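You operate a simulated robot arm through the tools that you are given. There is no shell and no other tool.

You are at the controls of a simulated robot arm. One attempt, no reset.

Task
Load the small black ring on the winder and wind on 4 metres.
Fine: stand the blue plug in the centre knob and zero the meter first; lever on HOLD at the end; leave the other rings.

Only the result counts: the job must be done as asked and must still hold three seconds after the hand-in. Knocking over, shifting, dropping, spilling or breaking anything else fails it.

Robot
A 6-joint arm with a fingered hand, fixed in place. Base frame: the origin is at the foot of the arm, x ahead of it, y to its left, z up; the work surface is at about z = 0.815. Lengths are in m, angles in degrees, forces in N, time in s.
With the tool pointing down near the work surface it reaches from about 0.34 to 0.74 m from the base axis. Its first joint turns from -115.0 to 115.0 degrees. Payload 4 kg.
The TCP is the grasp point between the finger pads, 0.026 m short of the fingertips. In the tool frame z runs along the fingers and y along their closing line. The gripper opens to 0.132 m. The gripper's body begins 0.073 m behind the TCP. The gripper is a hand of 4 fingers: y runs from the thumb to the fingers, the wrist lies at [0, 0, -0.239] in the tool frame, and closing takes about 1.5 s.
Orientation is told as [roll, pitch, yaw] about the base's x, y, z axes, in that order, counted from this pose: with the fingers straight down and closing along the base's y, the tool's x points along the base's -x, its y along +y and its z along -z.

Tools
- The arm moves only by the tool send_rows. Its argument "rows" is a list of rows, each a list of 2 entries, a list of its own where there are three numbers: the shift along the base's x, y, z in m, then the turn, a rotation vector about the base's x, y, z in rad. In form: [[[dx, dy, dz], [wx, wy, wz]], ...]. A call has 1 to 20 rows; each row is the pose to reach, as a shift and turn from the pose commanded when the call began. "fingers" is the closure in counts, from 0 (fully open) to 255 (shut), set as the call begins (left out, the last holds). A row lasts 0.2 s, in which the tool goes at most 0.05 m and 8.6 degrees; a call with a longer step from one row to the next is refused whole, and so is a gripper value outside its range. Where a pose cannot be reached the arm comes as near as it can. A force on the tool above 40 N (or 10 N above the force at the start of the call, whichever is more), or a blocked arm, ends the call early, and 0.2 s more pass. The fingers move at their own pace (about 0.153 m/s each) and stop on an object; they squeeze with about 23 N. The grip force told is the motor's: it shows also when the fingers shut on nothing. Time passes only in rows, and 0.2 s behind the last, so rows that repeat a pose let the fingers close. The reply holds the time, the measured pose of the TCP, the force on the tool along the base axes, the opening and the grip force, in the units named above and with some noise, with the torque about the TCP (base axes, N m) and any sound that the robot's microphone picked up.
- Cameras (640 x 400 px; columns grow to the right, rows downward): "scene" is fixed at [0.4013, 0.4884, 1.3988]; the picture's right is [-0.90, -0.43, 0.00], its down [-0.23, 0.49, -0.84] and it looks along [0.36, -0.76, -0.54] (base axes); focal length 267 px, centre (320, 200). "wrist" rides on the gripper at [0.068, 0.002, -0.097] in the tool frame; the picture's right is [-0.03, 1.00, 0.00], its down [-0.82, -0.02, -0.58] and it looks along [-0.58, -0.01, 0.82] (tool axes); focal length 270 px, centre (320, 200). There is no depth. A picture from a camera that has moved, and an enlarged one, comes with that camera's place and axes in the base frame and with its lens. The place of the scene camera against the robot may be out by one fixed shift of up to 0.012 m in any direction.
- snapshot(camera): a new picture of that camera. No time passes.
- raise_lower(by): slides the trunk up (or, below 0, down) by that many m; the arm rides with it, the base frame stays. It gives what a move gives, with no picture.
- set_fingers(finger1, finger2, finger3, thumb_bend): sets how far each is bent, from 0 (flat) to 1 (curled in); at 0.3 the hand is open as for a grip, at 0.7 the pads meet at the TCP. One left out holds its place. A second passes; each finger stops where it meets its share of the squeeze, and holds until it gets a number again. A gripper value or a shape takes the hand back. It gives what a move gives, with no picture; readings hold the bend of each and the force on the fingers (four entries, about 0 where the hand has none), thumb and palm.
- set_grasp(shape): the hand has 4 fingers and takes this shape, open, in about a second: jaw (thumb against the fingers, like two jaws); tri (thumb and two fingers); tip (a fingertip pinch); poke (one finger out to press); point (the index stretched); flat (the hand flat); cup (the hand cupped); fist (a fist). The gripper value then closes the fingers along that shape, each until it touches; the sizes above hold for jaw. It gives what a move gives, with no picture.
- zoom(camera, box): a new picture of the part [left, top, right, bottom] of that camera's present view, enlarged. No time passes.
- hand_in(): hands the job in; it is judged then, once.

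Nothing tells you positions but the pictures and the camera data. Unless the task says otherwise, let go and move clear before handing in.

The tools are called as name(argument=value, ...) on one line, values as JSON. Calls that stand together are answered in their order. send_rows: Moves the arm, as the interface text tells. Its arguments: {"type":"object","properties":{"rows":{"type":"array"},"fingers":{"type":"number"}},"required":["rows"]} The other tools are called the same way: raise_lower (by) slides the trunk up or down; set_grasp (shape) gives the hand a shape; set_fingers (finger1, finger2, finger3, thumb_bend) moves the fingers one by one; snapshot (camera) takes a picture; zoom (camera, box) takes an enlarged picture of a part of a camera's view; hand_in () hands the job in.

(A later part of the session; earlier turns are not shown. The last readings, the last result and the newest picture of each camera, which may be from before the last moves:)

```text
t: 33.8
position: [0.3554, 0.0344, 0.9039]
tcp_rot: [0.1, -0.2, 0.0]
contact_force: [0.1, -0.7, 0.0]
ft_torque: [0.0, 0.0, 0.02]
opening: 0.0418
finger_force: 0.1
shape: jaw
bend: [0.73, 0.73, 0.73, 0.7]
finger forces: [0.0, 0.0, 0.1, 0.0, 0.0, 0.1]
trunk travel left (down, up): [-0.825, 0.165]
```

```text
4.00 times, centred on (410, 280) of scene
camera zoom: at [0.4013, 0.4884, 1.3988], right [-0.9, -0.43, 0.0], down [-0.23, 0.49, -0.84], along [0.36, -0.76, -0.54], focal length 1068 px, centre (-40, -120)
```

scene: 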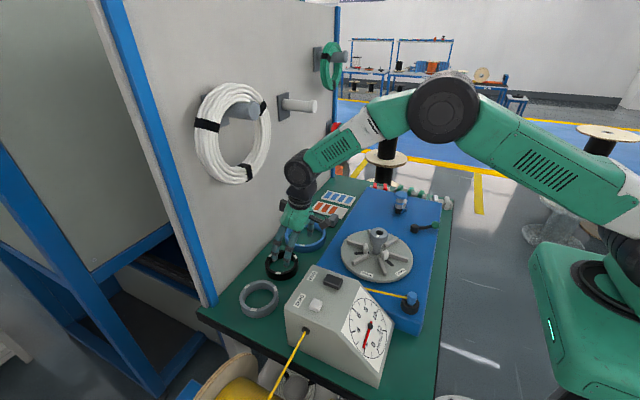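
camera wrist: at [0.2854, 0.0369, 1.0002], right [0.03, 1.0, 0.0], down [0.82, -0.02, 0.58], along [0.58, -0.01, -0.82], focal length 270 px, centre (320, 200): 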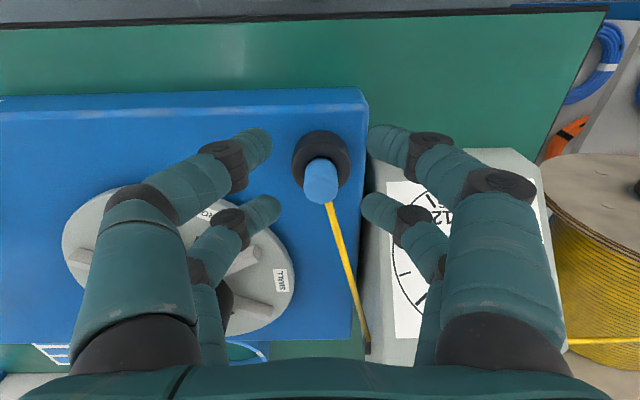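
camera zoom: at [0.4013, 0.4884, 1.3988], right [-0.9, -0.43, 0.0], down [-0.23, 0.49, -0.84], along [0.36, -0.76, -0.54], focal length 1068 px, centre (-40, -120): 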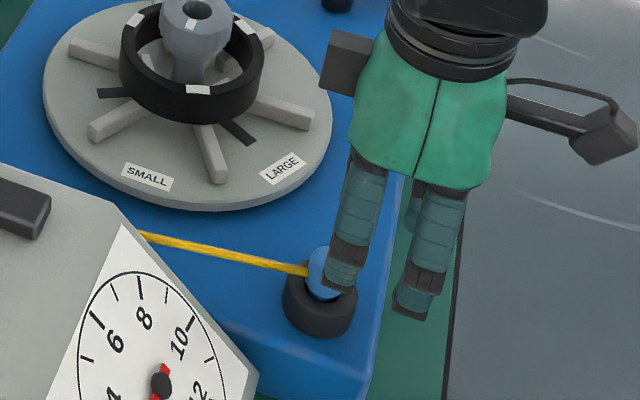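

The digits straddle the plug evenly in y. Descending to just above pinch height.

send_rows(rows=[[[0.0, 0.0, -0.012], [0, 0, 0]], [[0.0, 0.0, -0.024], [0, 0, 0]], [[0.0, 0.0, -0.036], [0, 0, 0]], [[0.0, 0.0, -0.036], [0, 0, 0]]])

snapshot(camera="wrist")

zoom(camera="scene", box=[370, 260, 450, 330])

```text
t: 34.8
position: [0.3553, 0.0348, 0.8673]
tcp_rot: [0.0, 0.0, 0.0]
contact_force: [-0.6, -0.7, 0.2]
ft_torque: [-0.01, -0.02, -0.01]
opening: 0.0418
finger_force: 0.0
shape: jaw
bend: [0.73, 0.73, 0.73, 0.7]
finger forces: [0.0, 0.0, 0.0, 0.0, 0.0, 0.0]
trunk travel left (down, up): [-0.825, 0.165]
```

```text
taken
camera wrist: at [0.2857, 0.0368, 0.964], right [0.03, 1.0, 0.0], down [0.82, -0.02, 0.58], along [0.58, -0.01, -0.82], focal length 270 px, centre (320, 200)
```

wrist: 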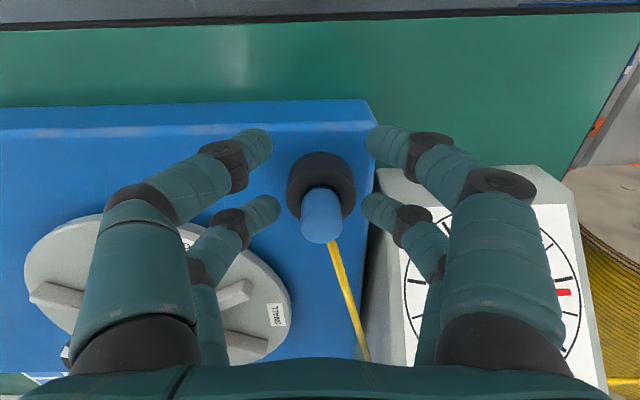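

```text
5.71 times, centred on (410, 295) of scene
camera zoom: at [0.4013, 0.4884, 1.3988], right [-0.9, -0.43, 0.0], down [-0.23, 0.49, -0.84], along [0.36, -0.76, -0.54], focal length 1526 px, centre (-194, -343)
```

zoom: 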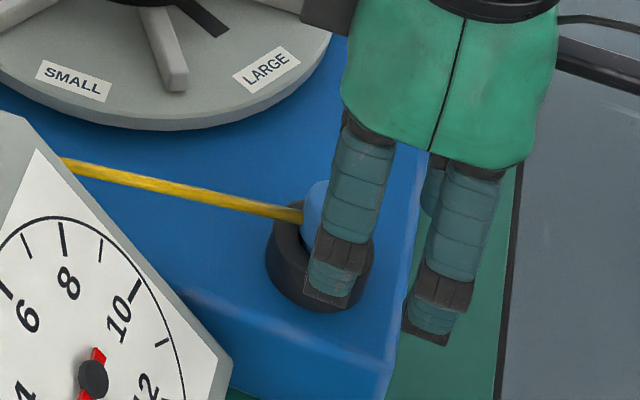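

The far pair is aligned with the plug at mid-height. Closing on it.

send_rows(rows=[[[0.0, 0.0, -0.002], [0, 0, 0]], [[0.0, 0.0, -0.002], [0, 0, 0]], [[0.0, 0.0, -0.002], [0, 0, 0]], [[0.0, 0.0, -0.002], [0, 0, 0]], [[0.0, 0.0, -0.002], [0, 0, 0]]], fingers=235)

snapshot(camera="wrist")

zoom(camera="wrist", box=[260, 120, 380, 260])

zoom(camera="scene", box=[370, 260, 450, 330])

```text
t: 36.0
position: [0.3556, 0.035, 0.8666]
tcp_rot: [0.0, -0.2, 0.0]
contact_force: [-0.4, 0.3, 2.8]
ft_torque: [0.03, -0.05, -0.02]
opening: 0.0118
finger_force: 0.0
shape: jaw
bend: [0.72, 0.71, 0.71, 0.7]
finger forces: [0.1, 2.3, 2.1, 0.1, 0.0, 0.0]
trunk travel left (down, up): [-0.825, 0.165]
```

```text
taken
camera wrist: at [0.2857, 0.0366, 0.9621], right [0.03, 1.0, 0.0], down [0.82, -0.02, 0.58], along [0.58, -0.01, -0.82], focal length 270 px, centre (320, 200)
```

wrist: 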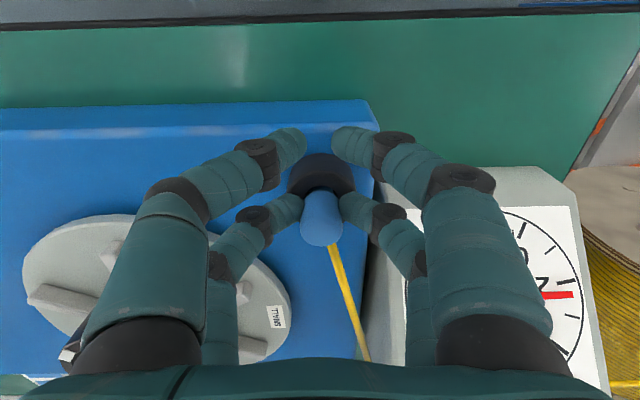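

```text
2.86 times, centred on (320, 190) of wrist
camera zoom: at [0.2857, 0.0366, 0.9621], right [0.03, 1.0, 0.0], down [0.82, -0.02, 0.58], along [0.58, -0.01, -0.82], focal length 772 px, centre (320, 229)
```

zoom: 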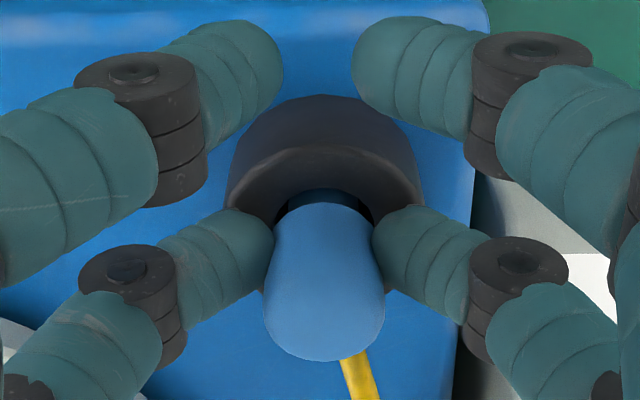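

```text
5.71 times, centred on (410, 295) of scene
camera zoom: at [0.4013, 0.4884, 1.3988], right [-0.9, -0.43, 0.0], down [-0.23, 0.49, -0.84], along [0.36, -0.76, -0.54], focal length 1526 px, centre (-194, -343)
```

zoom: 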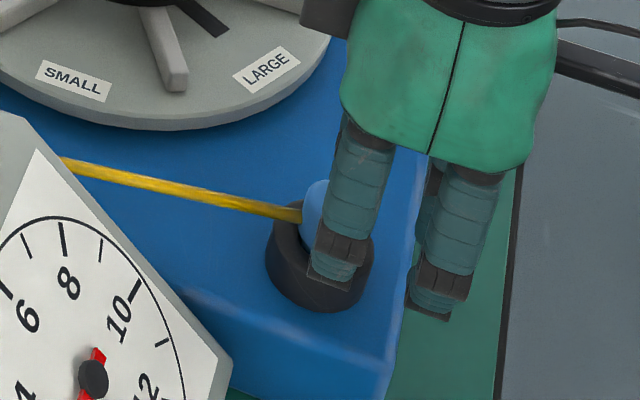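

The far pair is touching the plug lightly. Squeezing harder.

send_rows(rows=[[[0, 0, 0], [0, 0, 0]], [[0, 0, 0], [0, 0, 0]], [[0, 0, 0], [0, 0, 0]], [[0, 0, 0], [0, 0, 0]]], fingers=255)

zoom(camera="wrist", box=[260, 120, 380, 260])

```text
t: 37.0
position: [0.356, 0.0339, 0.8644]
tcp_rot: [0.0, -0.1, 0.0]
contact_force: [0.1, -0.1, -0.2]
ft_torque: [0.0, -0.01, 0.01]
opening: 0.0001
finger_force: 22.7
shape: jaw
bend: [0.63, 0.72, 0.72, 0.7]
finger forces: [0.0, 19.8, 19.8, 0.0, 0.0, 0.1]
trunk travel left (down, up): [-0.825, 0.165]
```

```text
2.86 times, centred on (320, 190) of wrist
camera zoom: at [0.2858, 0.0366, 0.962], right [0.03, 1.0, 0.0], down [0.82, -0.02, 0.58], along [0.58, -0.01, -0.82], focal length 772 px, centre (320, 229)
```

zoom: 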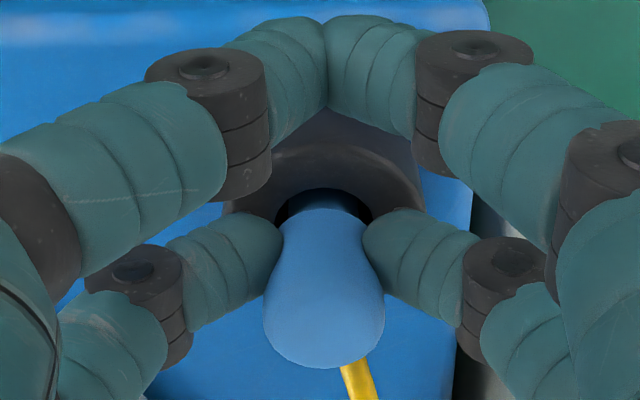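

Gripped with about 20 N by the far pair. Lifting the plug straight up.

send_rows(rows=[[[0, 0, 0.005], [0, 0, 0]], [[0, 0, 0.01], [0, 0, 0]], [[0, 0, 0.02], [0, 0, 0]], [[0, 0, 0.03], [0, 0, 0]], [[0, 0, 0.03], [0, 0, 0]]])

snapshot(camera="wrist")

zoom(camera="scene", box=[370, 250, 450, 320])

```text
t: 38.2
position: [0.3546, 0.0355, 0.8955]
tcp_rot: [0.0, -0.1, 0.0]
contact_force: [0.2, 0.4, 0.0]
ft_torque: [0.02, -0.01, 0.0]
opening: 0.0002
finger_force: 22.8
shape: jaw
bend: [0.63, 0.72, 0.72, 0.7]
finger forces: [0.2, 19.8, 19.7, 0.1, 0.0, 0.1]
trunk travel left (down, up): [-0.825, 0.165]
```

```text
taken
camera wrist: at [0.2856, 0.0366, 0.992], right [0.03, 1.0, 0.0], down [0.82, -0.02, 0.58], along [0.58, -0.01, -0.82], focal length 270 px, centre (320, 200)
```

wrist: 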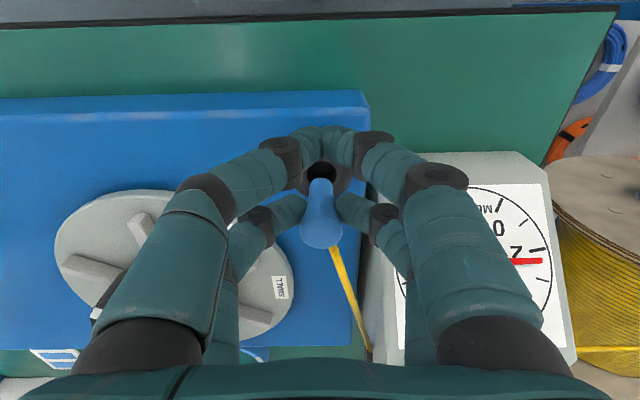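

```text
5.71 times, centred on (410, 285) of scene
camera zoom: at [0.4013, 0.4884, 1.3988], right [-0.9, -0.43, 0.0], down [-0.23, 0.49, -0.84], along [0.36, -0.76, -0.54], focal length 1526 px, centre (-194, -286)
```

zoom: 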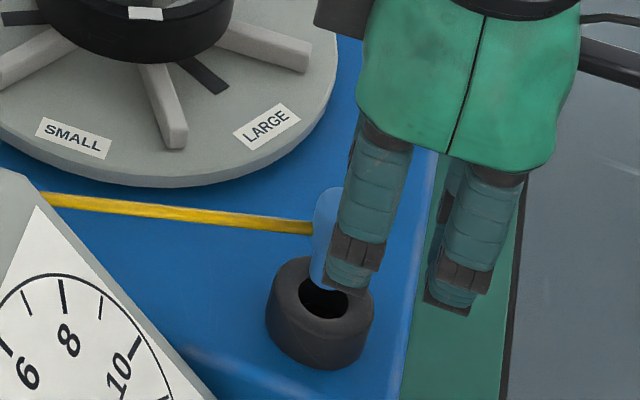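

The plug is out, about 45 mm long, hanging from the far pair with the wire following. I'll carry it above the knob.

send_rows(rows=[[[0, 0, 0.04], [0, 0, 0]], [[0, 0, 0.08], [0, 0, 0]], [[0.02, -0.02, 0.1], [0, 0, 0]], [[0.05, -0.05, 0.1], [0, 0, 0]], [[0.08, -0.085, 0.1], [0, 0, 0]], [[0.105, -0.115, 0.1], [0, 0, 0]], [[0.1215, -0.1355, 0.1], [0, 0, 0]], [[0.1215, -0.1355, 0.1], [0, 0, 0]]])

snapshot(camera="wrist")

zoom(camera="wrist", box=[250, 120, 390, 260])

zoom(camera="scene", box=[340, 190, 430, 280])

```text
t: 40.0
position: [0.4776, -0.1016, 0.9974]
tcp_rot: [0.0, -0.1, 0.0]
contact_force: [-0.6, 0.5, 0.2]
ft_torque: [0.02, -0.03, -0.01]
opening: 0.0
finger_force: 23.0
shape: jaw
bend: [0.63, 0.72, 0.72, 0.7]
finger forces: [0.0, 19.8, 19.7, 0.0, 0.1, 0.0]
trunk travel left (down, up): [-0.825, 0.165]
```

```text
taken
camera wrist: at [0.4077, -0.0996, 1.0922], right [0.03, 1.0, 0.0], down [0.82, -0.02, 0.58], along [0.58, -0.01, -0.82], focal length 270 px, centre (320, 200)
```

wrist: 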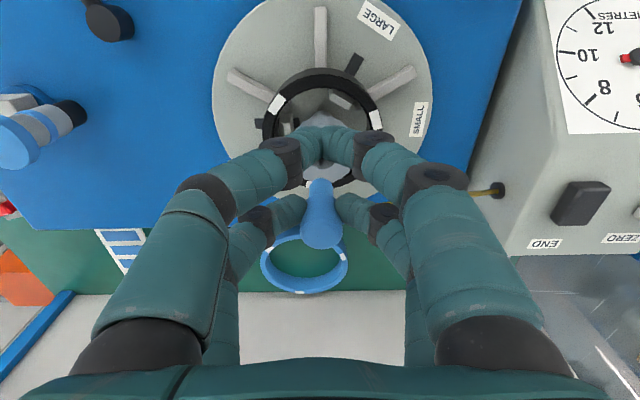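

```text
2.86 times, centred on (320, 190) of wrist
camera zoom: at [0.4077, -0.0996, 1.0922], right [0.03, 1.0, 0.0], down [0.82, -0.02, 0.58], along [0.58, -0.01, -0.82], focal length 772 px, centre (320, 229)
```

zoom: 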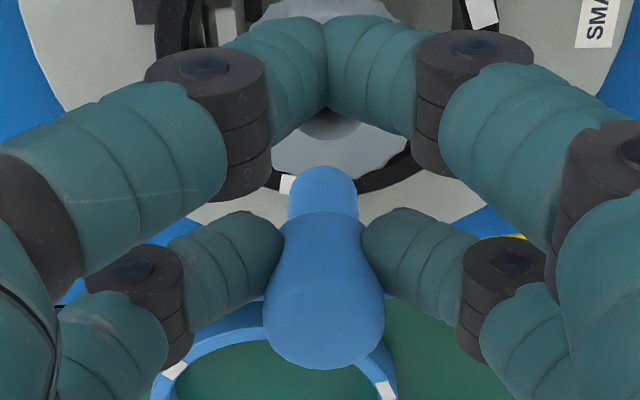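

```text
4.44 times, centred on (385, 235) of scene
camera zoom: at [0.4013, 0.4884, 1.3988], right [-0.9, -0.43, 0.0], down [-0.23, 0.49, -0.84], along [0.36, -0.76, -0.54], focal length 1187 px, centre (31, 44)
```

zoom: 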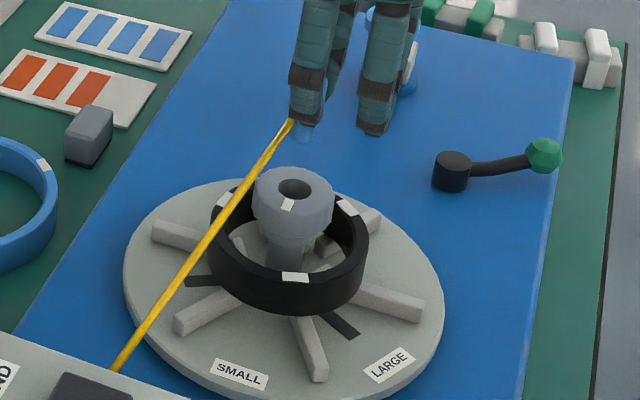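

The pin end is about 35 mm above the hole and close to the axis. Lowering to just above the hole to compare in both views.

send_rows(rows=[[[0.0, 0.001, -0.01], [0, 0, 0]], [[0.0, 0.001, -0.02], [0, 0, 0]], [[0.0, 0.001, -0.028], [0, 0, 0]], [[0.0, 0.001, -0.028], [0, 0, 0]]])

zoom(camera="wrist", box=[250, 100, 390, 240])

zoom(camera="scene", box=[355, 205, 405, 250])

```text
t: 41.0
position: [0.4777, -0.0993, 0.9683]
tcp_rot: [-0.1, -0.1, -0.1]
contact_force: [0.0, 0.3, 0.3]
ft_torque: [0.05, 0.02, 0.0]
opening: 0.0002
finger_force: 22.8
shape: jaw
bend: [0.63, 0.72, 0.72, 0.7]
finger forces: [0.1, 19.8, 19.7, 0.1, 0.0, 0.1]
trunk travel left (down, up): [-0.825, 0.165]
```

```text
2.86 times, centred on (320, 170) of wrist
camera zoom: at [0.4075, -0.0974, 1.0641], right [0.03, 1.0, 0.0], down [0.82, -0.02, 0.58], along [0.58, -0.01, -0.82], focal length 772 px, centre (320, 286)
```

zoom: 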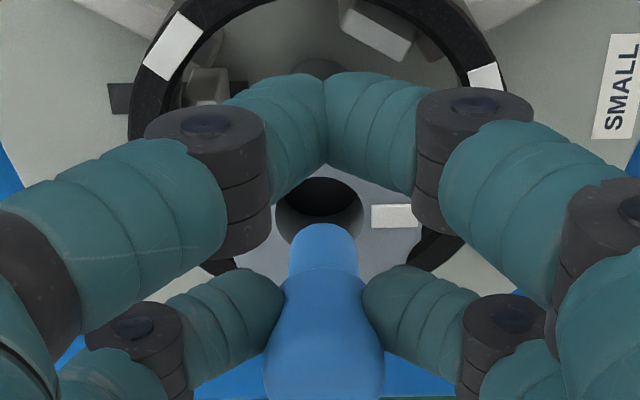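

```text
8.89 times, centred on (380, 228) of scene
camera zoom: at [0.4013, 0.4884, 1.3988], right [-0.9, -0.43, 0.0], down [-0.23, 0.49, -0.84], along [0.36, -0.76, -0.54], focal length 2373 px, centre (-213, -44)
```

zoom: 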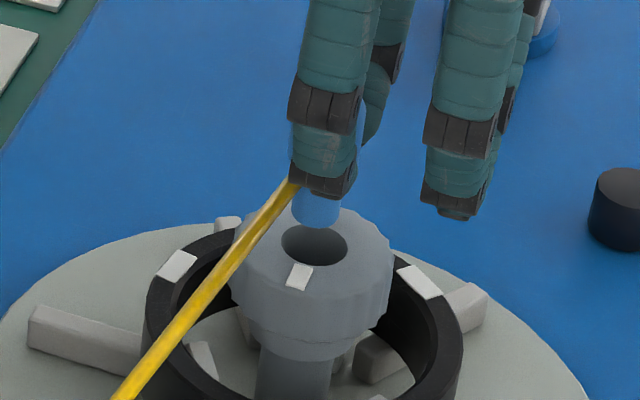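

Pin and hole line up within about 1 mm. Lowering the pin into the hole, watching the force.

send_rows(rows=[[[-0.0005, -0.0006, -0.004], [0, 0, 0]], [[-0.0005, -0.0006, -0.008], [0, 0, 0]], [[-0.0005, -0.0006, -0.014], [0, 0, 0]], [[-0.0005, -0.0006, -0.014], [0, 0, 0]]])

zoom(camera="wrist", box=[250, 100, 390, 240])

zoom(camera="scene", box=[355, 205, 405, 250])

```text
t: 42.0
position: [0.4779, -0.0998, 0.9529]
tcp_rot: [0.0, -0.1, 0.1]
contact_force: [0.9, -0.1, -0.7]
ft_torque: [-0.02, 0.03, -0.04]
opening: 0.0
finger_force: 22.9
shape: jaw
bend: [0.63, 0.72, 0.72, 0.7]
finger forces: [0.0, 19.8, 19.7, 0.0, 0.1, 0.1]
trunk travel left (down, up): [-0.825, 0.165]
```

```text
2.86 times, centred on (320, 170) of wrist
camera zoom: at [0.4069, -0.0984, 1.0498], right [0.03, 1.0, 0.0], down [0.82, -0.02, 0.58], along [0.58, -0.01, -0.82], focal length 772 px, centre (320, 286)
```

zoom: 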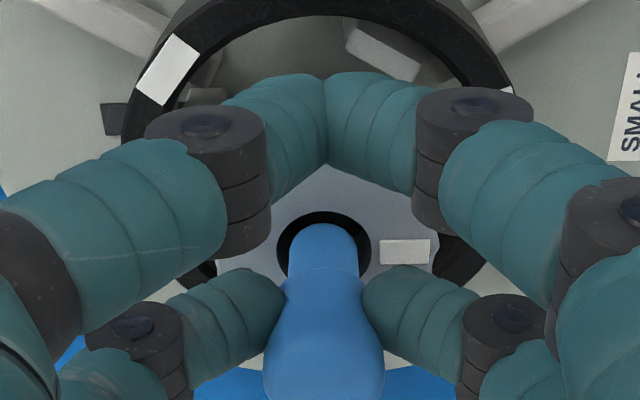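

```text
8.89 times, centred on (380, 228) of scene
camera zoom: at [0.4013, 0.4884, 1.3988], right [-0.9, -0.43, 0.0], down [-0.23, 0.49, -0.84], along [0.36, -0.76, -0.54], focal length 2373 px, centre (-213, -44)
```

zoom: 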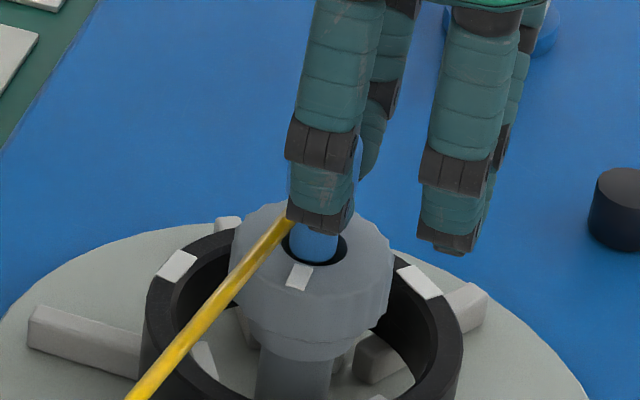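

The pin end is entering the hole, centred. Continuing down carefully.

send_rows(rows=[[[0, 0, -0.004], [0, 0, 0]], [[0, 0, -0.008], [0, 0, 0]], [[0, 0, -0.012], [0, 0, 0]], [[0, 0, -0.012], [0, 0, 0]]])

zoom(camera="wrist", box=[250, 120, 390, 260])

zoom(camera="scene", box=[355, 205, 405, 250])

```text
t: 43.0
position: [0.4774, -0.1, 0.9416]
tcp_rot: [0.0, -0.1, 0.0]
contact_force: [-0.4, 0.0, -0.8]
ft_torque: [-0.02, 0.0, -0.02]
opening: 0.0
finger_force: 22.4
shape: jaw
bend: [0.63, 0.72, 0.72, 0.7]
finger forces: [0.0, 19.8, 19.7, 0.0, 0.0, 0.2]
trunk travel left (down, up): [-0.825, 0.165]
```

```text
2.86 times, centred on (320, 190) of wrist
camera zoom: at [0.4071, -0.0984, 1.0378], right [0.03, 1.0, 0.0], down [0.82, -0.02, 0.58], along [0.58, -0.01, -0.82], focal length 772 px, centre (320, 229)
```

zoom: 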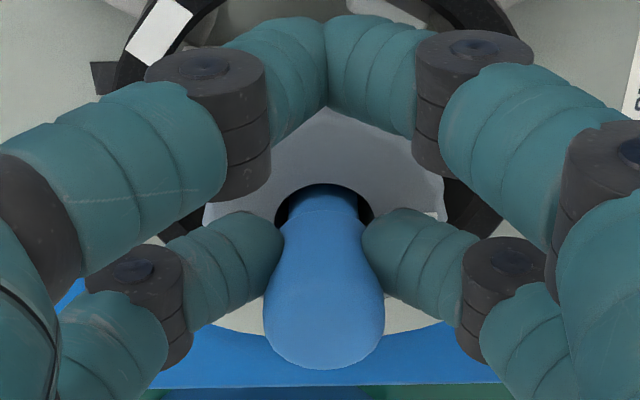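

```text
8.89 times, centred on (380, 228) of scene
camera zoom: at [0.4013, 0.4884, 1.3988], right [-0.9, -0.43, 0.0], down [-0.23, 0.49, -0.84], along [0.36, -0.76, -0.54], focal length 2373 px, centre (-213, -44)
```

zoom: 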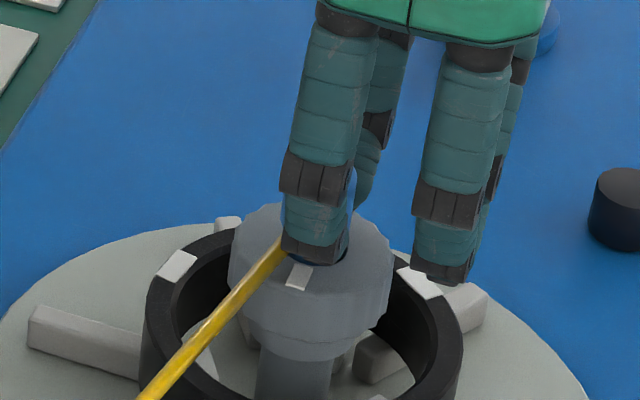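

send_rows(rows=[[[0, 0, -0.003], [0, 0, 0]], [[0, 0, -0.006], [0, 0, 0]], [[0, 0, -0.006], [0, 0, 0]]])

zoom(camera="wrist", box=[250, 120, 390, 260])

zoom(camera="scene", box=[355, 205, 405, 250])

```text
t: 43.8
position: [0.4779, -0.1007, 0.9363]
tcp_rot: [0.0, -0.2, 0.0]
contact_force: [-1.0, 0.1, 11.7]
ft_torque: [0.02, -0.21, 0.06]
opening: 0.0
finger_force: 23.0
shape: jaw
bend: [0.63, 0.72, 0.72, 0.7]
finger forces: [0.0, 23.6, 23.3, 0.0, 0.0, 0.1]
trunk travel left (down, up): [-0.825, 0.165]
```

```text
2.86 times, centred on (320, 190) of wrist
camera zoom: at [0.4067, -0.0982, 1.0326], right [0.03, 1.0, 0.0], down [0.81, -0.02, 0.58], along [0.58, -0.02, -0.81], focal length 772 px, centre (320, 229)
```

zoom: 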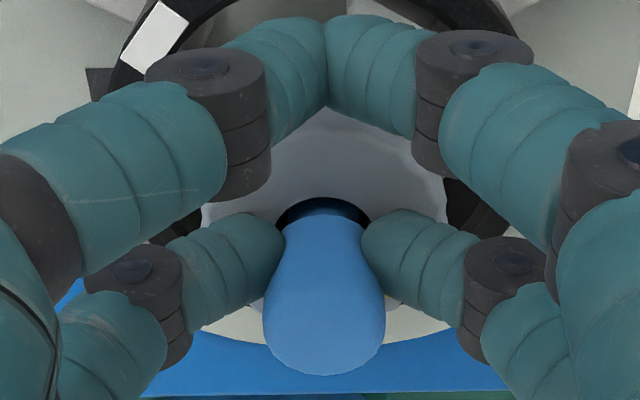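

```text
8.89 times, centred on (380, 228) of scene
camera zoom: at [0.4013, 0.4884, 1.3988], right [-0.9, -0.43, 0.0], down [-0.23, 0.49, -0.84], along [0.36, -0.76, -0.54], focal length 2373 px, centre (-213, -44)
```

zoom: 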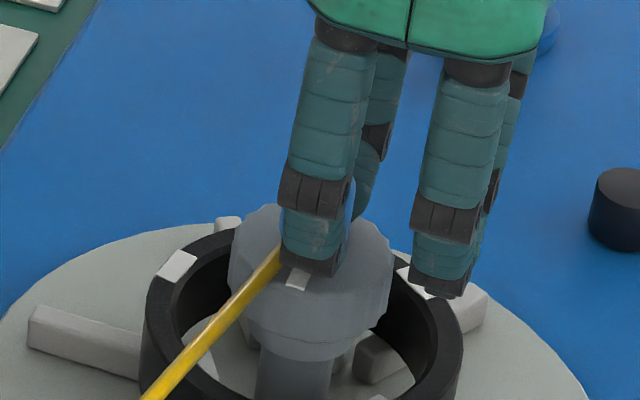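

The plug has bottomed (12 N, protruding about as much as it did in its holder). I'll relax the push slightly and open.

send_rows(rows=[[[0, 0, 0.001], [0, 0, 0]], [[0, 0, 0.001], [0, 0, 0]]])

send_rows(rows=[[[0, 0, 0.0], [0, 0, 0]], [[0, 0, 0.0], [0, 0, 0]], [[0, 0, 0.0], [0, 0, 0]], [[0, 0, 0.0], [0, 0, 0]], [[0, 0, 0.0], [0, 0, 0]]], fingers=170)

snapshot(camera="wrist")

zoom(camera="scene", box=[345, 205, 415, 260])

```text
t: 44.4
position: [0.4764, -0.1009, 0.9364]
tcp_rot: [0.0, -0.1, 0.0]
contact_force: [-0.3, -0.7, 7.4]
ft_torque: [-0.01, -0.12, 0.01]
opening: 0.0
finger_force: 22.7
shape: jaw
bend: [0.63, 0.72, 0.72, 0.7]
finger forces: [0.0, 23.0, 23.2, 0.1, 0.0, 0.0]
trunk travel left (down, up): [-0.825, 0.165]
```

```text
t: 45.6
position: [0.4776, -0.0996, 0.9372]
tcp_rot: [0.0, -0.1, 0.0]
contact_force: [-1.1, 0.3, -0.5]
ft_torque: [0.0, 0.03, 0.0]
opening: 0.0437
finger_force: 0.1
shape: jaw
bend: [0.74, 0.74, 0.74, 0.7]
finger forces: [0.0, 0.0, 0.1, 0.0, 0.0, 0.1]
trunk travel left (down, up): [-0.825, 0.165]
```

```text
taken
camera wrist: at [0.407, -0.0982, 1.0329], right [0.03, 1.0, 0.0], down [0.82, -0.02, 0.58], along [0.58, -0.01, -0.82], focal length 270 px, centre (320, 200)
```

wrist: 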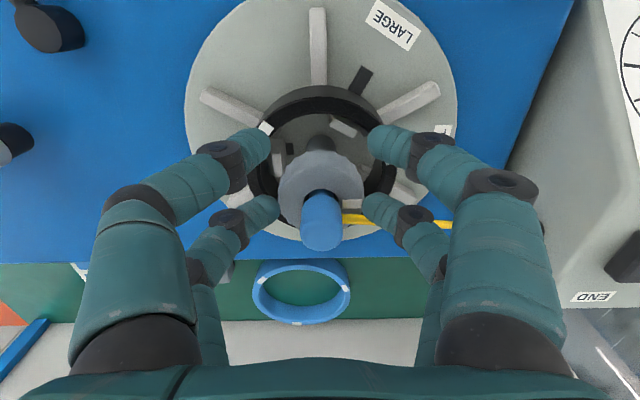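

```text
7.27 times, centred on (380, 232) of scene
camera zoom: at [0.4013, 0.4884, 1.3988], right [-0.9, -0.43, 0.0], down [-0.23, 0.49, -0.84], along [0.36, -0.76, -0.54], focal length 1942 px, centre (-116, -36)
```

zoom: 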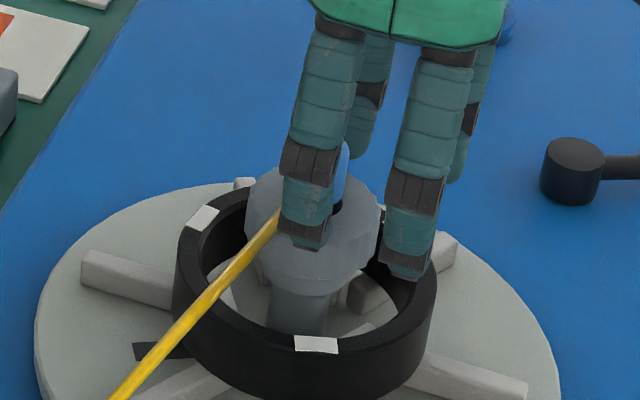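

The plug stands in the knob. I'll raise straight up, move clear, and set the poke shape for the ZERO button.

send_rows(rows=[[[0, 0, 0.02], [0, 0, 0]], [[0, 0, 0.05], [0, 0, 0]], [[0, 0, 0.09], [0, 0, 0]], [[0.0, 0.03, 0.12], [0, 0, 0]], [[0.0, 0.07, 0.12], [0, 0, 0]], [[0.0, 0.11, 0.12], [0, 0, 0]], [[0.0, 0.15, 0.12], [0, 0, 0]], [[0.0, 0.15, 0.12], [0, 0, 0]]])

set_grasp(shape="poke")

snapshot(camera="wrist")

zoom(camera="scene", box=[320, 130, 460, 290])

```text
t: 47.4
position: [0.4772, 0.0508, 1.0587]
tcp_rot: [0.0, -0.2, 0.0]
contact_force: [0.5, 0.6, 0.5]
ft_torque: [0.0, -0.04, 0.03]
opening: 0.0438
finger_force: 0.0
shape: jaw
bend: [0.74, 0.74, 0.74, 0.7]
finger forces: [0.0, 0.0, 0.0, 0.1, 0.1, 0.0]
trunk travel left (down, up): [-0.825, 0.165]
```

```text
t: 48.3
position: [0.4769, 0.0488, 1.0577]
tcp_rot: [0.1, -0.1, 0.0]
contact_force: [-0.8, -0.4, 0.3]
ft_torque: [-0.01, 0.02, 0.04]
opening: 0.0
finger_force: 0.0
shape: poke
bend: [1.0, 1.0, 1.0, 0.34]
finger forces: [0.0, 0.0, 0.0, 0.0, 0.0, 0.0]
trunk travel left (down, up): [-0.825, 0.165]
```

```text
taken
camera wrist: at [0.4069, 0.0517, 1.1542], right [0.03, 1.0, 0.0], down [0.82, -0.02, 0.58], along [0.58, -0.01, -0.82], focal length 270 px, centre (320, 200)
```

wrist: 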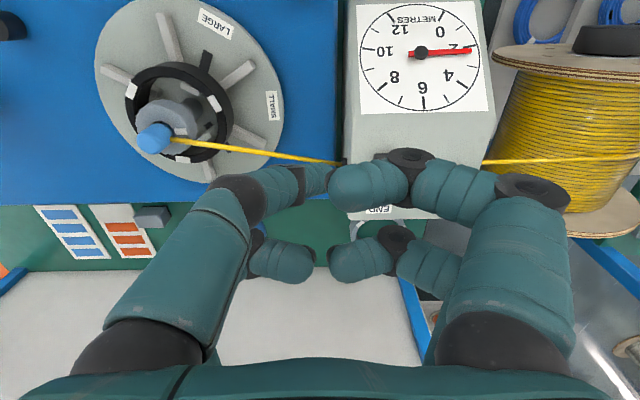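

```text
2.50 times, centred on (390, 210) of scene
camera zoom: at [0.4013, 0.4884, 1.3988], right [-0.9, -0.43, 0.0], down [-0.23, 0.49, -0.84], along [0.36, -0.76, -0.54], focal length 668 px, centre (145, 175)
```

zoom: 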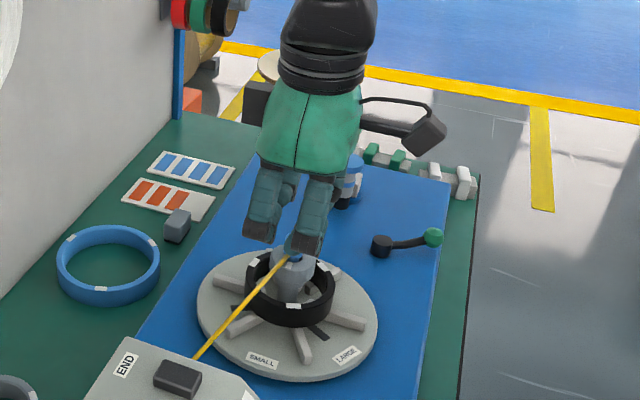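

Poke curls everything toward the middle, so I'll use the jaw shape closed as a blunt poker instead. First open it and view the buttons for an accurate position.

set_grasp(shape="jaw")

send_rows(rows=[[[0.01, 0.04, -0.01], [0, 0, 0]], [[0.02, 0.08, -0.03], [0, 0, 0]], [[0.025, 0.12, -0.04], [0, 0, 0]], [[0.025, 0.14, -0.05], [0, 0, 0]], [[0.025, 0.14, -0.05], [0, 0, 0]]])

snapshot(camera="wrist")

zoom(camera="wrist", box=[230, 130, 410, 260])

```text
t: 49.2
position: [0.477, 0.0495, 1.0577]
tcp_rot: [-0.1, -0.1, 0.0]
contact_force: [-0.6, -0.5, -0.5]
ft_torque: [-0.02, -0.02, 0.0]
opening: 0.1319
finger_force: 0.1
shape: jaw
bend: [0.3, 0.3, 0.3, 0.3]
finger forces: [0.0, 0.0, 0.1, 0.0, 0.0, 0.0]
trunk travel left (down, up): [-0.825, 0.165]
```

```text
t: 50.4
position: [0.5033, 0.189, 1.0055]
tcp_rot: [0.0, -0.1, 0.0]
contact_force: [-0.2, -0.1, -0.4]
ft_torque: [-0.02, -0.01, 0.0]
opening: 0.132
finger_force: 0.1
shape: jaw
bend: [0.3, 0.3, 0.3, 0.3]
finger forces: [0.0, 0.0, 0.1, 0.1, 0.1, 0.0]
trunk travel left (down, up): [-0.825, 0.165]
```

```text
taken
camera wrist: at [0.4317, 0.1907, 1.1026], right [0.03, 1.0, 0.0], down [0.82, -0.02, 0.58], along [0.58, -0.01, -0.82], focal length 270 px, centre (320, 200)
```

wrist: 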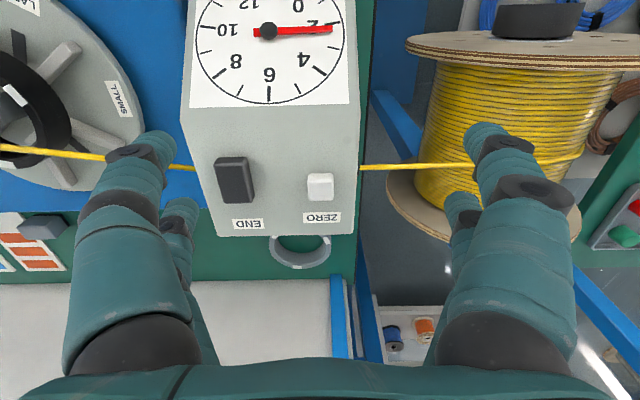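

```text
3.08 times, centred on (320, 195) of wrist
camera zoom: at [0.4317, 0.1907, 1.1026], right [0.03, 1.0, 0.0], down [0.82, -0.02, 0.58], along [0.58, -0.01, -0.82], focal length 832 px, centre (320, 215)
```

zoom: 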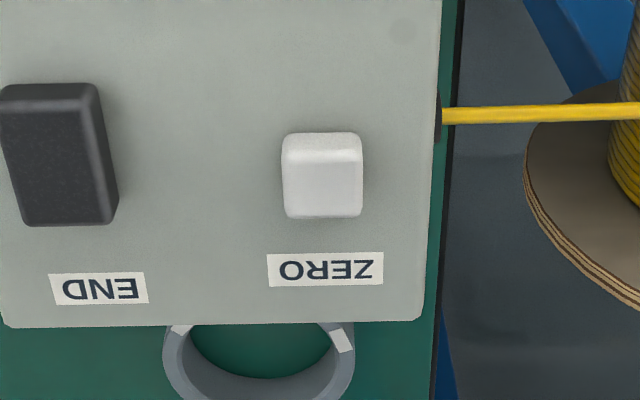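

The ZERO button's top is near (0.5595, 0.1886, 0.909). I'll close the fingers and bring the far pair's tips above it.

send_rows(rows=[[[0, 0, 0], [0, 0, 0]], [[0, 0, 0], [0, 0, 0]], [[0.01, 0, -0.01], [0, 0, 0]], [[0.025, 0, -0.03], [0, 0, 0]], [[0.0385, -0.0006, -0.05], [0, 0, 0]], [[0.0385, -0.0006, -0.05], [0, 0, 0]]], fingers=255)

snapshot(camera="wrist")

zoom(camera="scene", box=[270, 220, 390, 330])

```text
t: 51.8
position: [0.541, 0.1884, 0.9561]
tcp_rot: [0.0, -0.1, -0.1]
contact_force: [0.5, 0.4, 0.5]
ft_torque: [-0.03, 0.02, 0.03]
opening: 0.0002
finger_force: 23.7
shape: jaw
bend: [0.62, 0.62, 0.62, 0.7]
finger forces: [0.0, 0.0, 0.1, 0.0, 0.0, 0.0]
trunk travel left (down, up): [-0.825, 0.165]
```

```text
taken
camera wrist: at [0.4701, 0.1904, 1.0526], right [0.03, 1.0, 0.0], down [0.81, -0.02, 0.58], along [0.58, -0.01, -0.82], focal length 270 px, centre (320, 200)
```

wrist: 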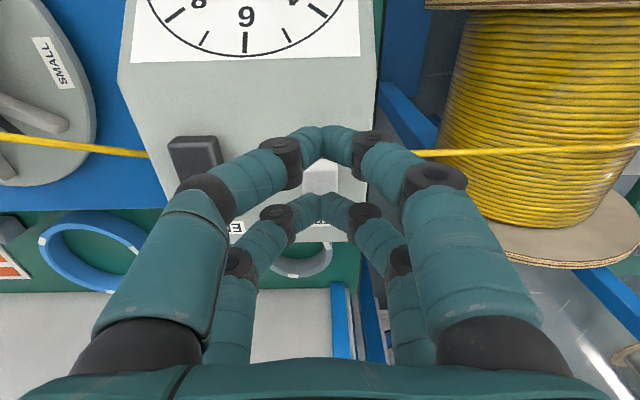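

```text
3.64 times, centred on (330, 275) of scene
camera zoom: at [0.4013, 0.4884, 1.3988], right [-0.9, -0.43, 0.0], down [-0.23, 0.49, -0.84], along [0.36, -0.76, -0.54], focal length 971 px, centre (284, -73)
```

zoom: 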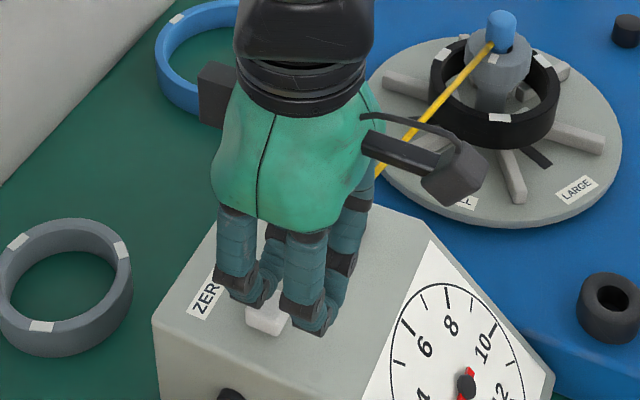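

Tips are above the button. Descending toward it in small steps.

send_rows(rows=[[[0, 0, -0.01], [0, 0, 0]], [[0, 0, -0.02], [0, 0, 0]], [[0, 0, -0.026], [0, 0, 0]], [[0, 0, -0.026], [0, 0, 0]]])

zoom(camera="wrist", box=[230, 110, 410, 260])

zoom(camera="scene", box=[280, 260, 370, 330])

```text
t: 52.8
position: [0.5417, 0.1892, 0.9331]
tcp_rot: [0.1, -0.4, 0.1]
contact_force: [2.1, -0.5, 22.3]
ft_torque: [0.01, -0.43, 0.02]
opening: 0.0
finger_force: 23.3
shape: jaw
bend: [0.62, 0.64, 0.64, 0.7]
finger forces: [0.0, 0.0, 0.0, 0.1, 0.1, 0.0]
trunk travel left (down, up): [-0.825, 0.165]
heard: click
```

```text
2.67 times, centred on (320, 185) of wrist
camera zoom: at [0.4698, 0.1908, 1.0288], right [0.03, 1.0, 0.0], down [0.81, -0.02, 0.58], along [0.58, -0.01, -0.81], focal length 721 px, centre (320, 240)
```

zoom: 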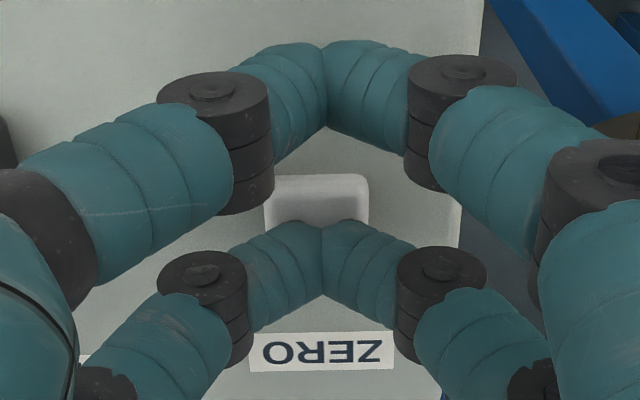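

```text
5.71 times, centred on (325, 295) of scene
camera zoom: at [0.4013, 0.4884, 1.3988], right [-0.9, -0.43, 0.0], down [-0.23, 0.49, -0.84], along [0.36, -0.76, -0.54], focal length 1526 px, centre (291, -343)
```

zoom: 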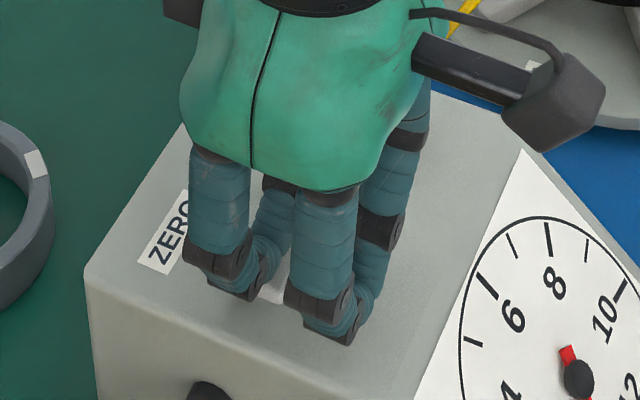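

A click was heard with 22 N on the button. Raising to check the meter.

send_rows(rows=[[[0, 0, 0.01], [0, 0, 0]], [[0, 0, 0.03], [0, 0, 0]], [[-0.02, 0, 0.07], [0, 0, 0]], [[-0.05, 0, 0.09], [0, 0, 0]], [[-0.08, 0, 0.1], [0, 0, 0]], [[-0.08, 0, 0.1], [0, 0, 0]]])

snapshot(camera="wrist")

zoom(camera="scene", box=[280, 260, 400, 390])

```text
t: 54.2
position: [0.4604, 0.1884, 1.0297]
tcp_rot: [0.0, -0.2, 0.0]
contact_force: [-0.6, 0.2, 0.6]
ft_torque: [0.02, 0.0, -0.02]
opening: 0.0001
finger_force: 22.9
shape: jaw
bend: [0.62, 0.63, 0.63, 0.7]
finger forces: [0.1, 0.0, 0.0, 0.0, 0.0, 0.0]
trunk travel left (down, up): [-0.825, 0.165]
```

```text
taken
camera wrist: at [0.3897, 0.1909, 1.1274], right [0.03, 1.0, 0.0], down [0.82, -0.02, 0.58], along [0.58, -0.01, -0.82], focal length 270 px, centre (320, 200)
```

wrist: 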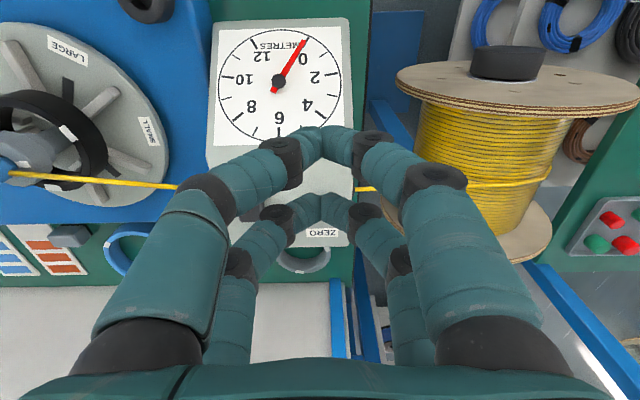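

```text
3.08 times, centred on (340, 325) of scene
camera zoom: at [0.4013, 0.4884, 1.3988], right [-0.9, -0.43, 0.0], down [-0.23, 0.49, -0.84], along [0.36, -0.76, -0.54], focal length 822 px, centre (258, -185)
```

zoom: 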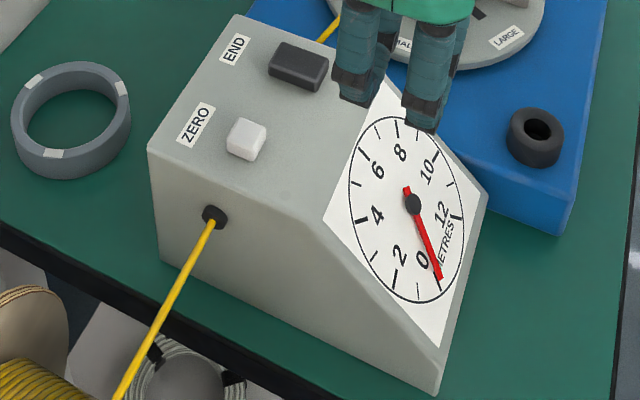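

The meter now reads 0. Next I want to check the lever labels and the crank, so I'll open the hand and move high around to the lever side.

send_rows(rows=[[[-0.005, -0.04, 0.01], [0, 0, 0]], [[-0.01, -0.085, 0.02], [0, 0, 0]], [[-0.02, -0.13, 0.02], [0, 0, 0]], [[-0.03, -0.175, 0.02], [0, 0, 0]], [[-0.04, -0.22, 0.02], [0, 0, 0]], [[-0.055, -0.265, 0.02], [0, 0, 0]], [[-0.075, -0.305, 0.02], [0, 0, 0]], [[-0.1, -0.345, 0.01], [0, 0, 0]], [[-0.13, -0.38, 0.0], [0, 0, 0]], [[-0.16, -0.41, -0.02], [0, 0, 0]], [[-0.185, -0.44, -0.04], [0, 0, 0]], [[-0.2, -0.465, -0.055], [0, 0, 0]], [[-0.2, -0.465, -0.055], [0, 0, 0]]], fingers=0)

snapshot(camera="wrist")

snapshot(camera="scene")

```text
t: 57.0
position: [0.2593, -0.2768, 0.9746]
tcp_rot: [0.0, -0.1, 0.1]
contact_force: [-0.4, 0.4, -0.5]
ft_torque: [-0.01, 0.01, -0.01]
opening: 0.1319
finger_force: 0.1
shape: jaw
bend: [0.3, 0.3, 0.3, 0.3]
finger forces: [0.0, 0.1, 0.0, 0.0, 0.0, 0.1]
trunk travel left (down, up): [-0.825, 0.165]
```

```text
taken
camera wrist: at [0.1906, -0.2745, 1.071], right [0.03, 1.0, 0.0], down [0.82, -0.02, 0.58], along [0.58, -0.01, -0.82], focal length 270 px, centre (320, 200)
```

wrist: 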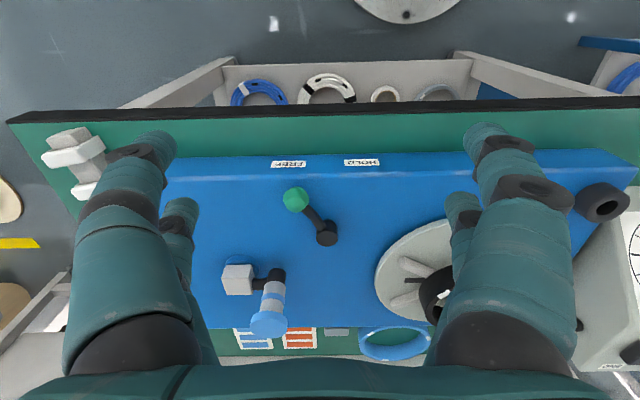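

```text
taken
```

scene: 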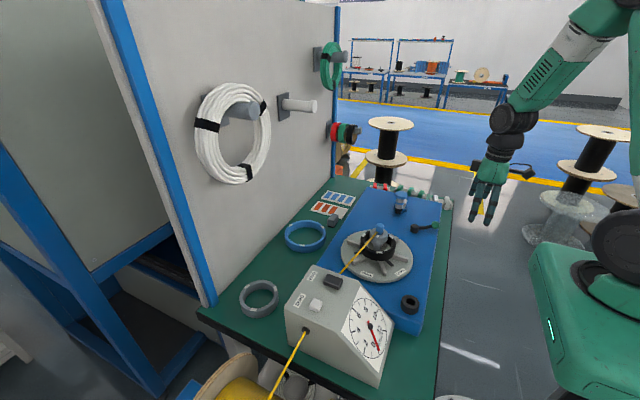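

The labels read FREE (left, where the lever is now) and HOLD (right). Zooming on the crank and lever for geometry.

zoom(camera="wrist", box=[200, 140, 400, 265])

zoom(camera="wrist", box=[205, 240, 315, 350])

zoom(camera="scene", box=[380, 175, 450, 240])

```text
3.20 times, centred on (300, 202) of wrist
camera zoom: at [0.1906, -0.2745, 1.071], right [0.03, 1.0, 0.0], down [0.82, -0.02, 0.58], along [0.58, -0.01, -0.82], focal length 865 px, centre (384, 192)
```

zoom: 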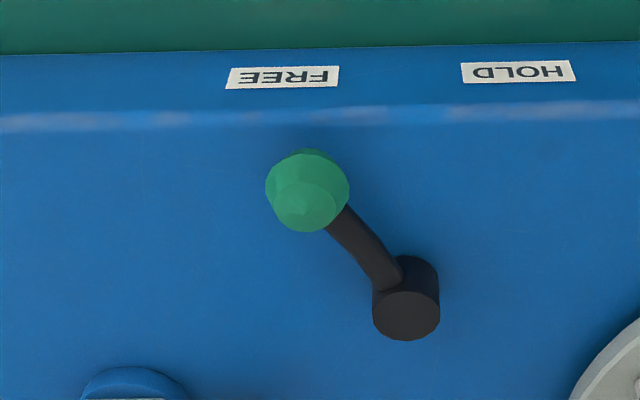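

```text
3.64 times, centred on (260, 295) of wrist
camera zoom: at [0.1906, -0.2745, 1.071], right [0.03, 1.0, 0.0], down [0.82, -0.02, 0.58], along [0.58, -0.01, -0.82], focal length 983 px, centre (538, -146)
```

zoom: 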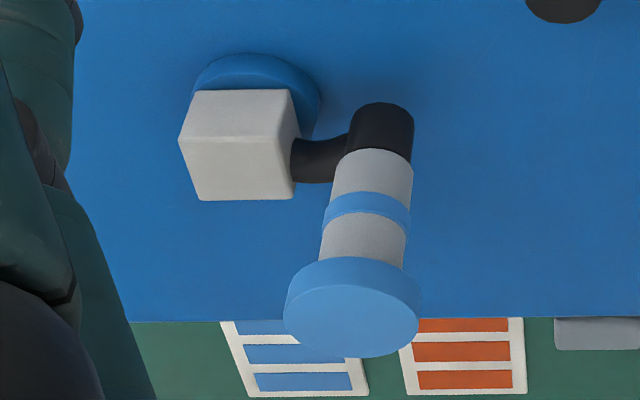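

```text
6.15 times, centred on (415, 208) of scene
camera zoom: at [0.4013, 0.4884, 1.3988], right [-0.9, -0.43, 0.0], down [-0.23, 0.49, -0.84], along [0.36, -0.76, -0.54], focal length 1643 px, centre (-265, 154)
```

zoom: 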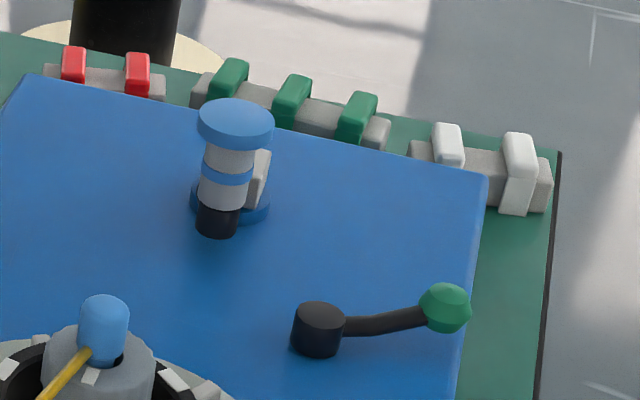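

FREE is where the lever points now, so winding is possible. The crank handle's cap is near (0.479, -0.340, top z 0.904) and its axis near (0.478, -0.388), radius about 48 mm. I'll move above it for a refined view.

send_rows(rows=[[[0.03, -0.01, 0.03], [0, 0, 0]], [[0.07, -0.025, 0.035], [0, 0, 0]], [[0.11, -0.04, 0.035], [0, 0, 0]], [[0.15, -0.055, 0.035], [0, 0, 0]], [[0.185, -0.075, 0.035], [0, 0, 0]], [[0.185, -0.075, 0.035], [0, 0, 0]]])

snapshot(camera="wrist")

zoom(camera="wrist", box=[220, 80, 400, 220])

```text
t: 58.4
position: [0.4464, -0.3512, 1.01]
tcp_rot: [0.0, 0.0, -0.1]
contact_force: [-0.4, -0.2, -0.9]
ft_torque: [0.02, -0.01, 0.0]
opening: 0.132
finger_force: 0.0
shape: jaw
bend: [0.3, 0.3, 0.3, 0.3]
finger forces: [0.0, 0.1, 0.0, 0.1, 0.0, 0.0]
trunk travel left (down, up): [-0.825, 0.165]
```

```text
taken
camera wrist: at [0.3764, -0.3498, 1.1065], right [0.03, 1.0, 0.0], down [0.82, -0.02, 0.58], along [0.58, -0.01, -0.82], focal length 270 px, centre (320, 200)
```

wrist: 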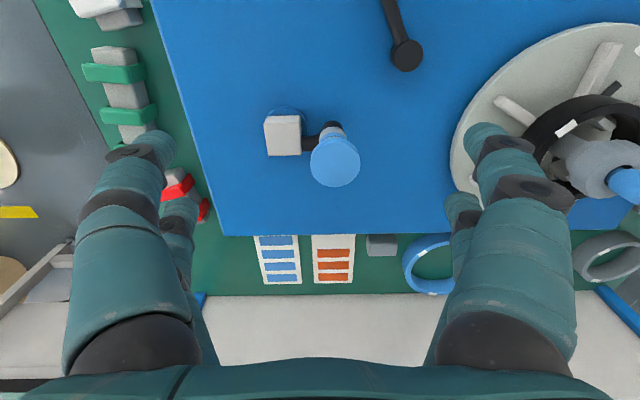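

```text
2.86 times, centred on (310, 150) of wrist
camera zoom: at [0.3764, -0.3498, 1.1065], right [0.03, 1.0, 0.0], down [0.82, -0.02, 0.58], along [0.58, -0.01, -0.82], focal length 772 px, centre (349, 343)
```

zoom: 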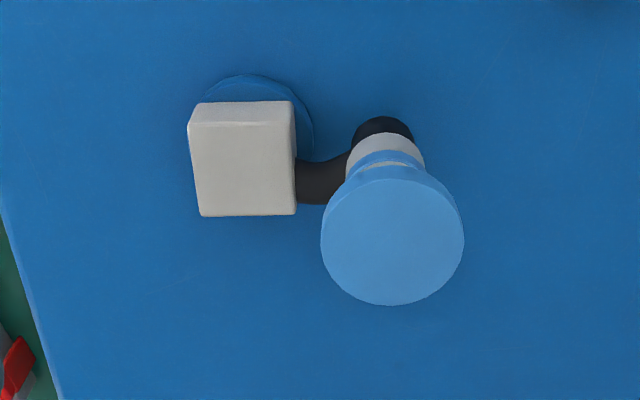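

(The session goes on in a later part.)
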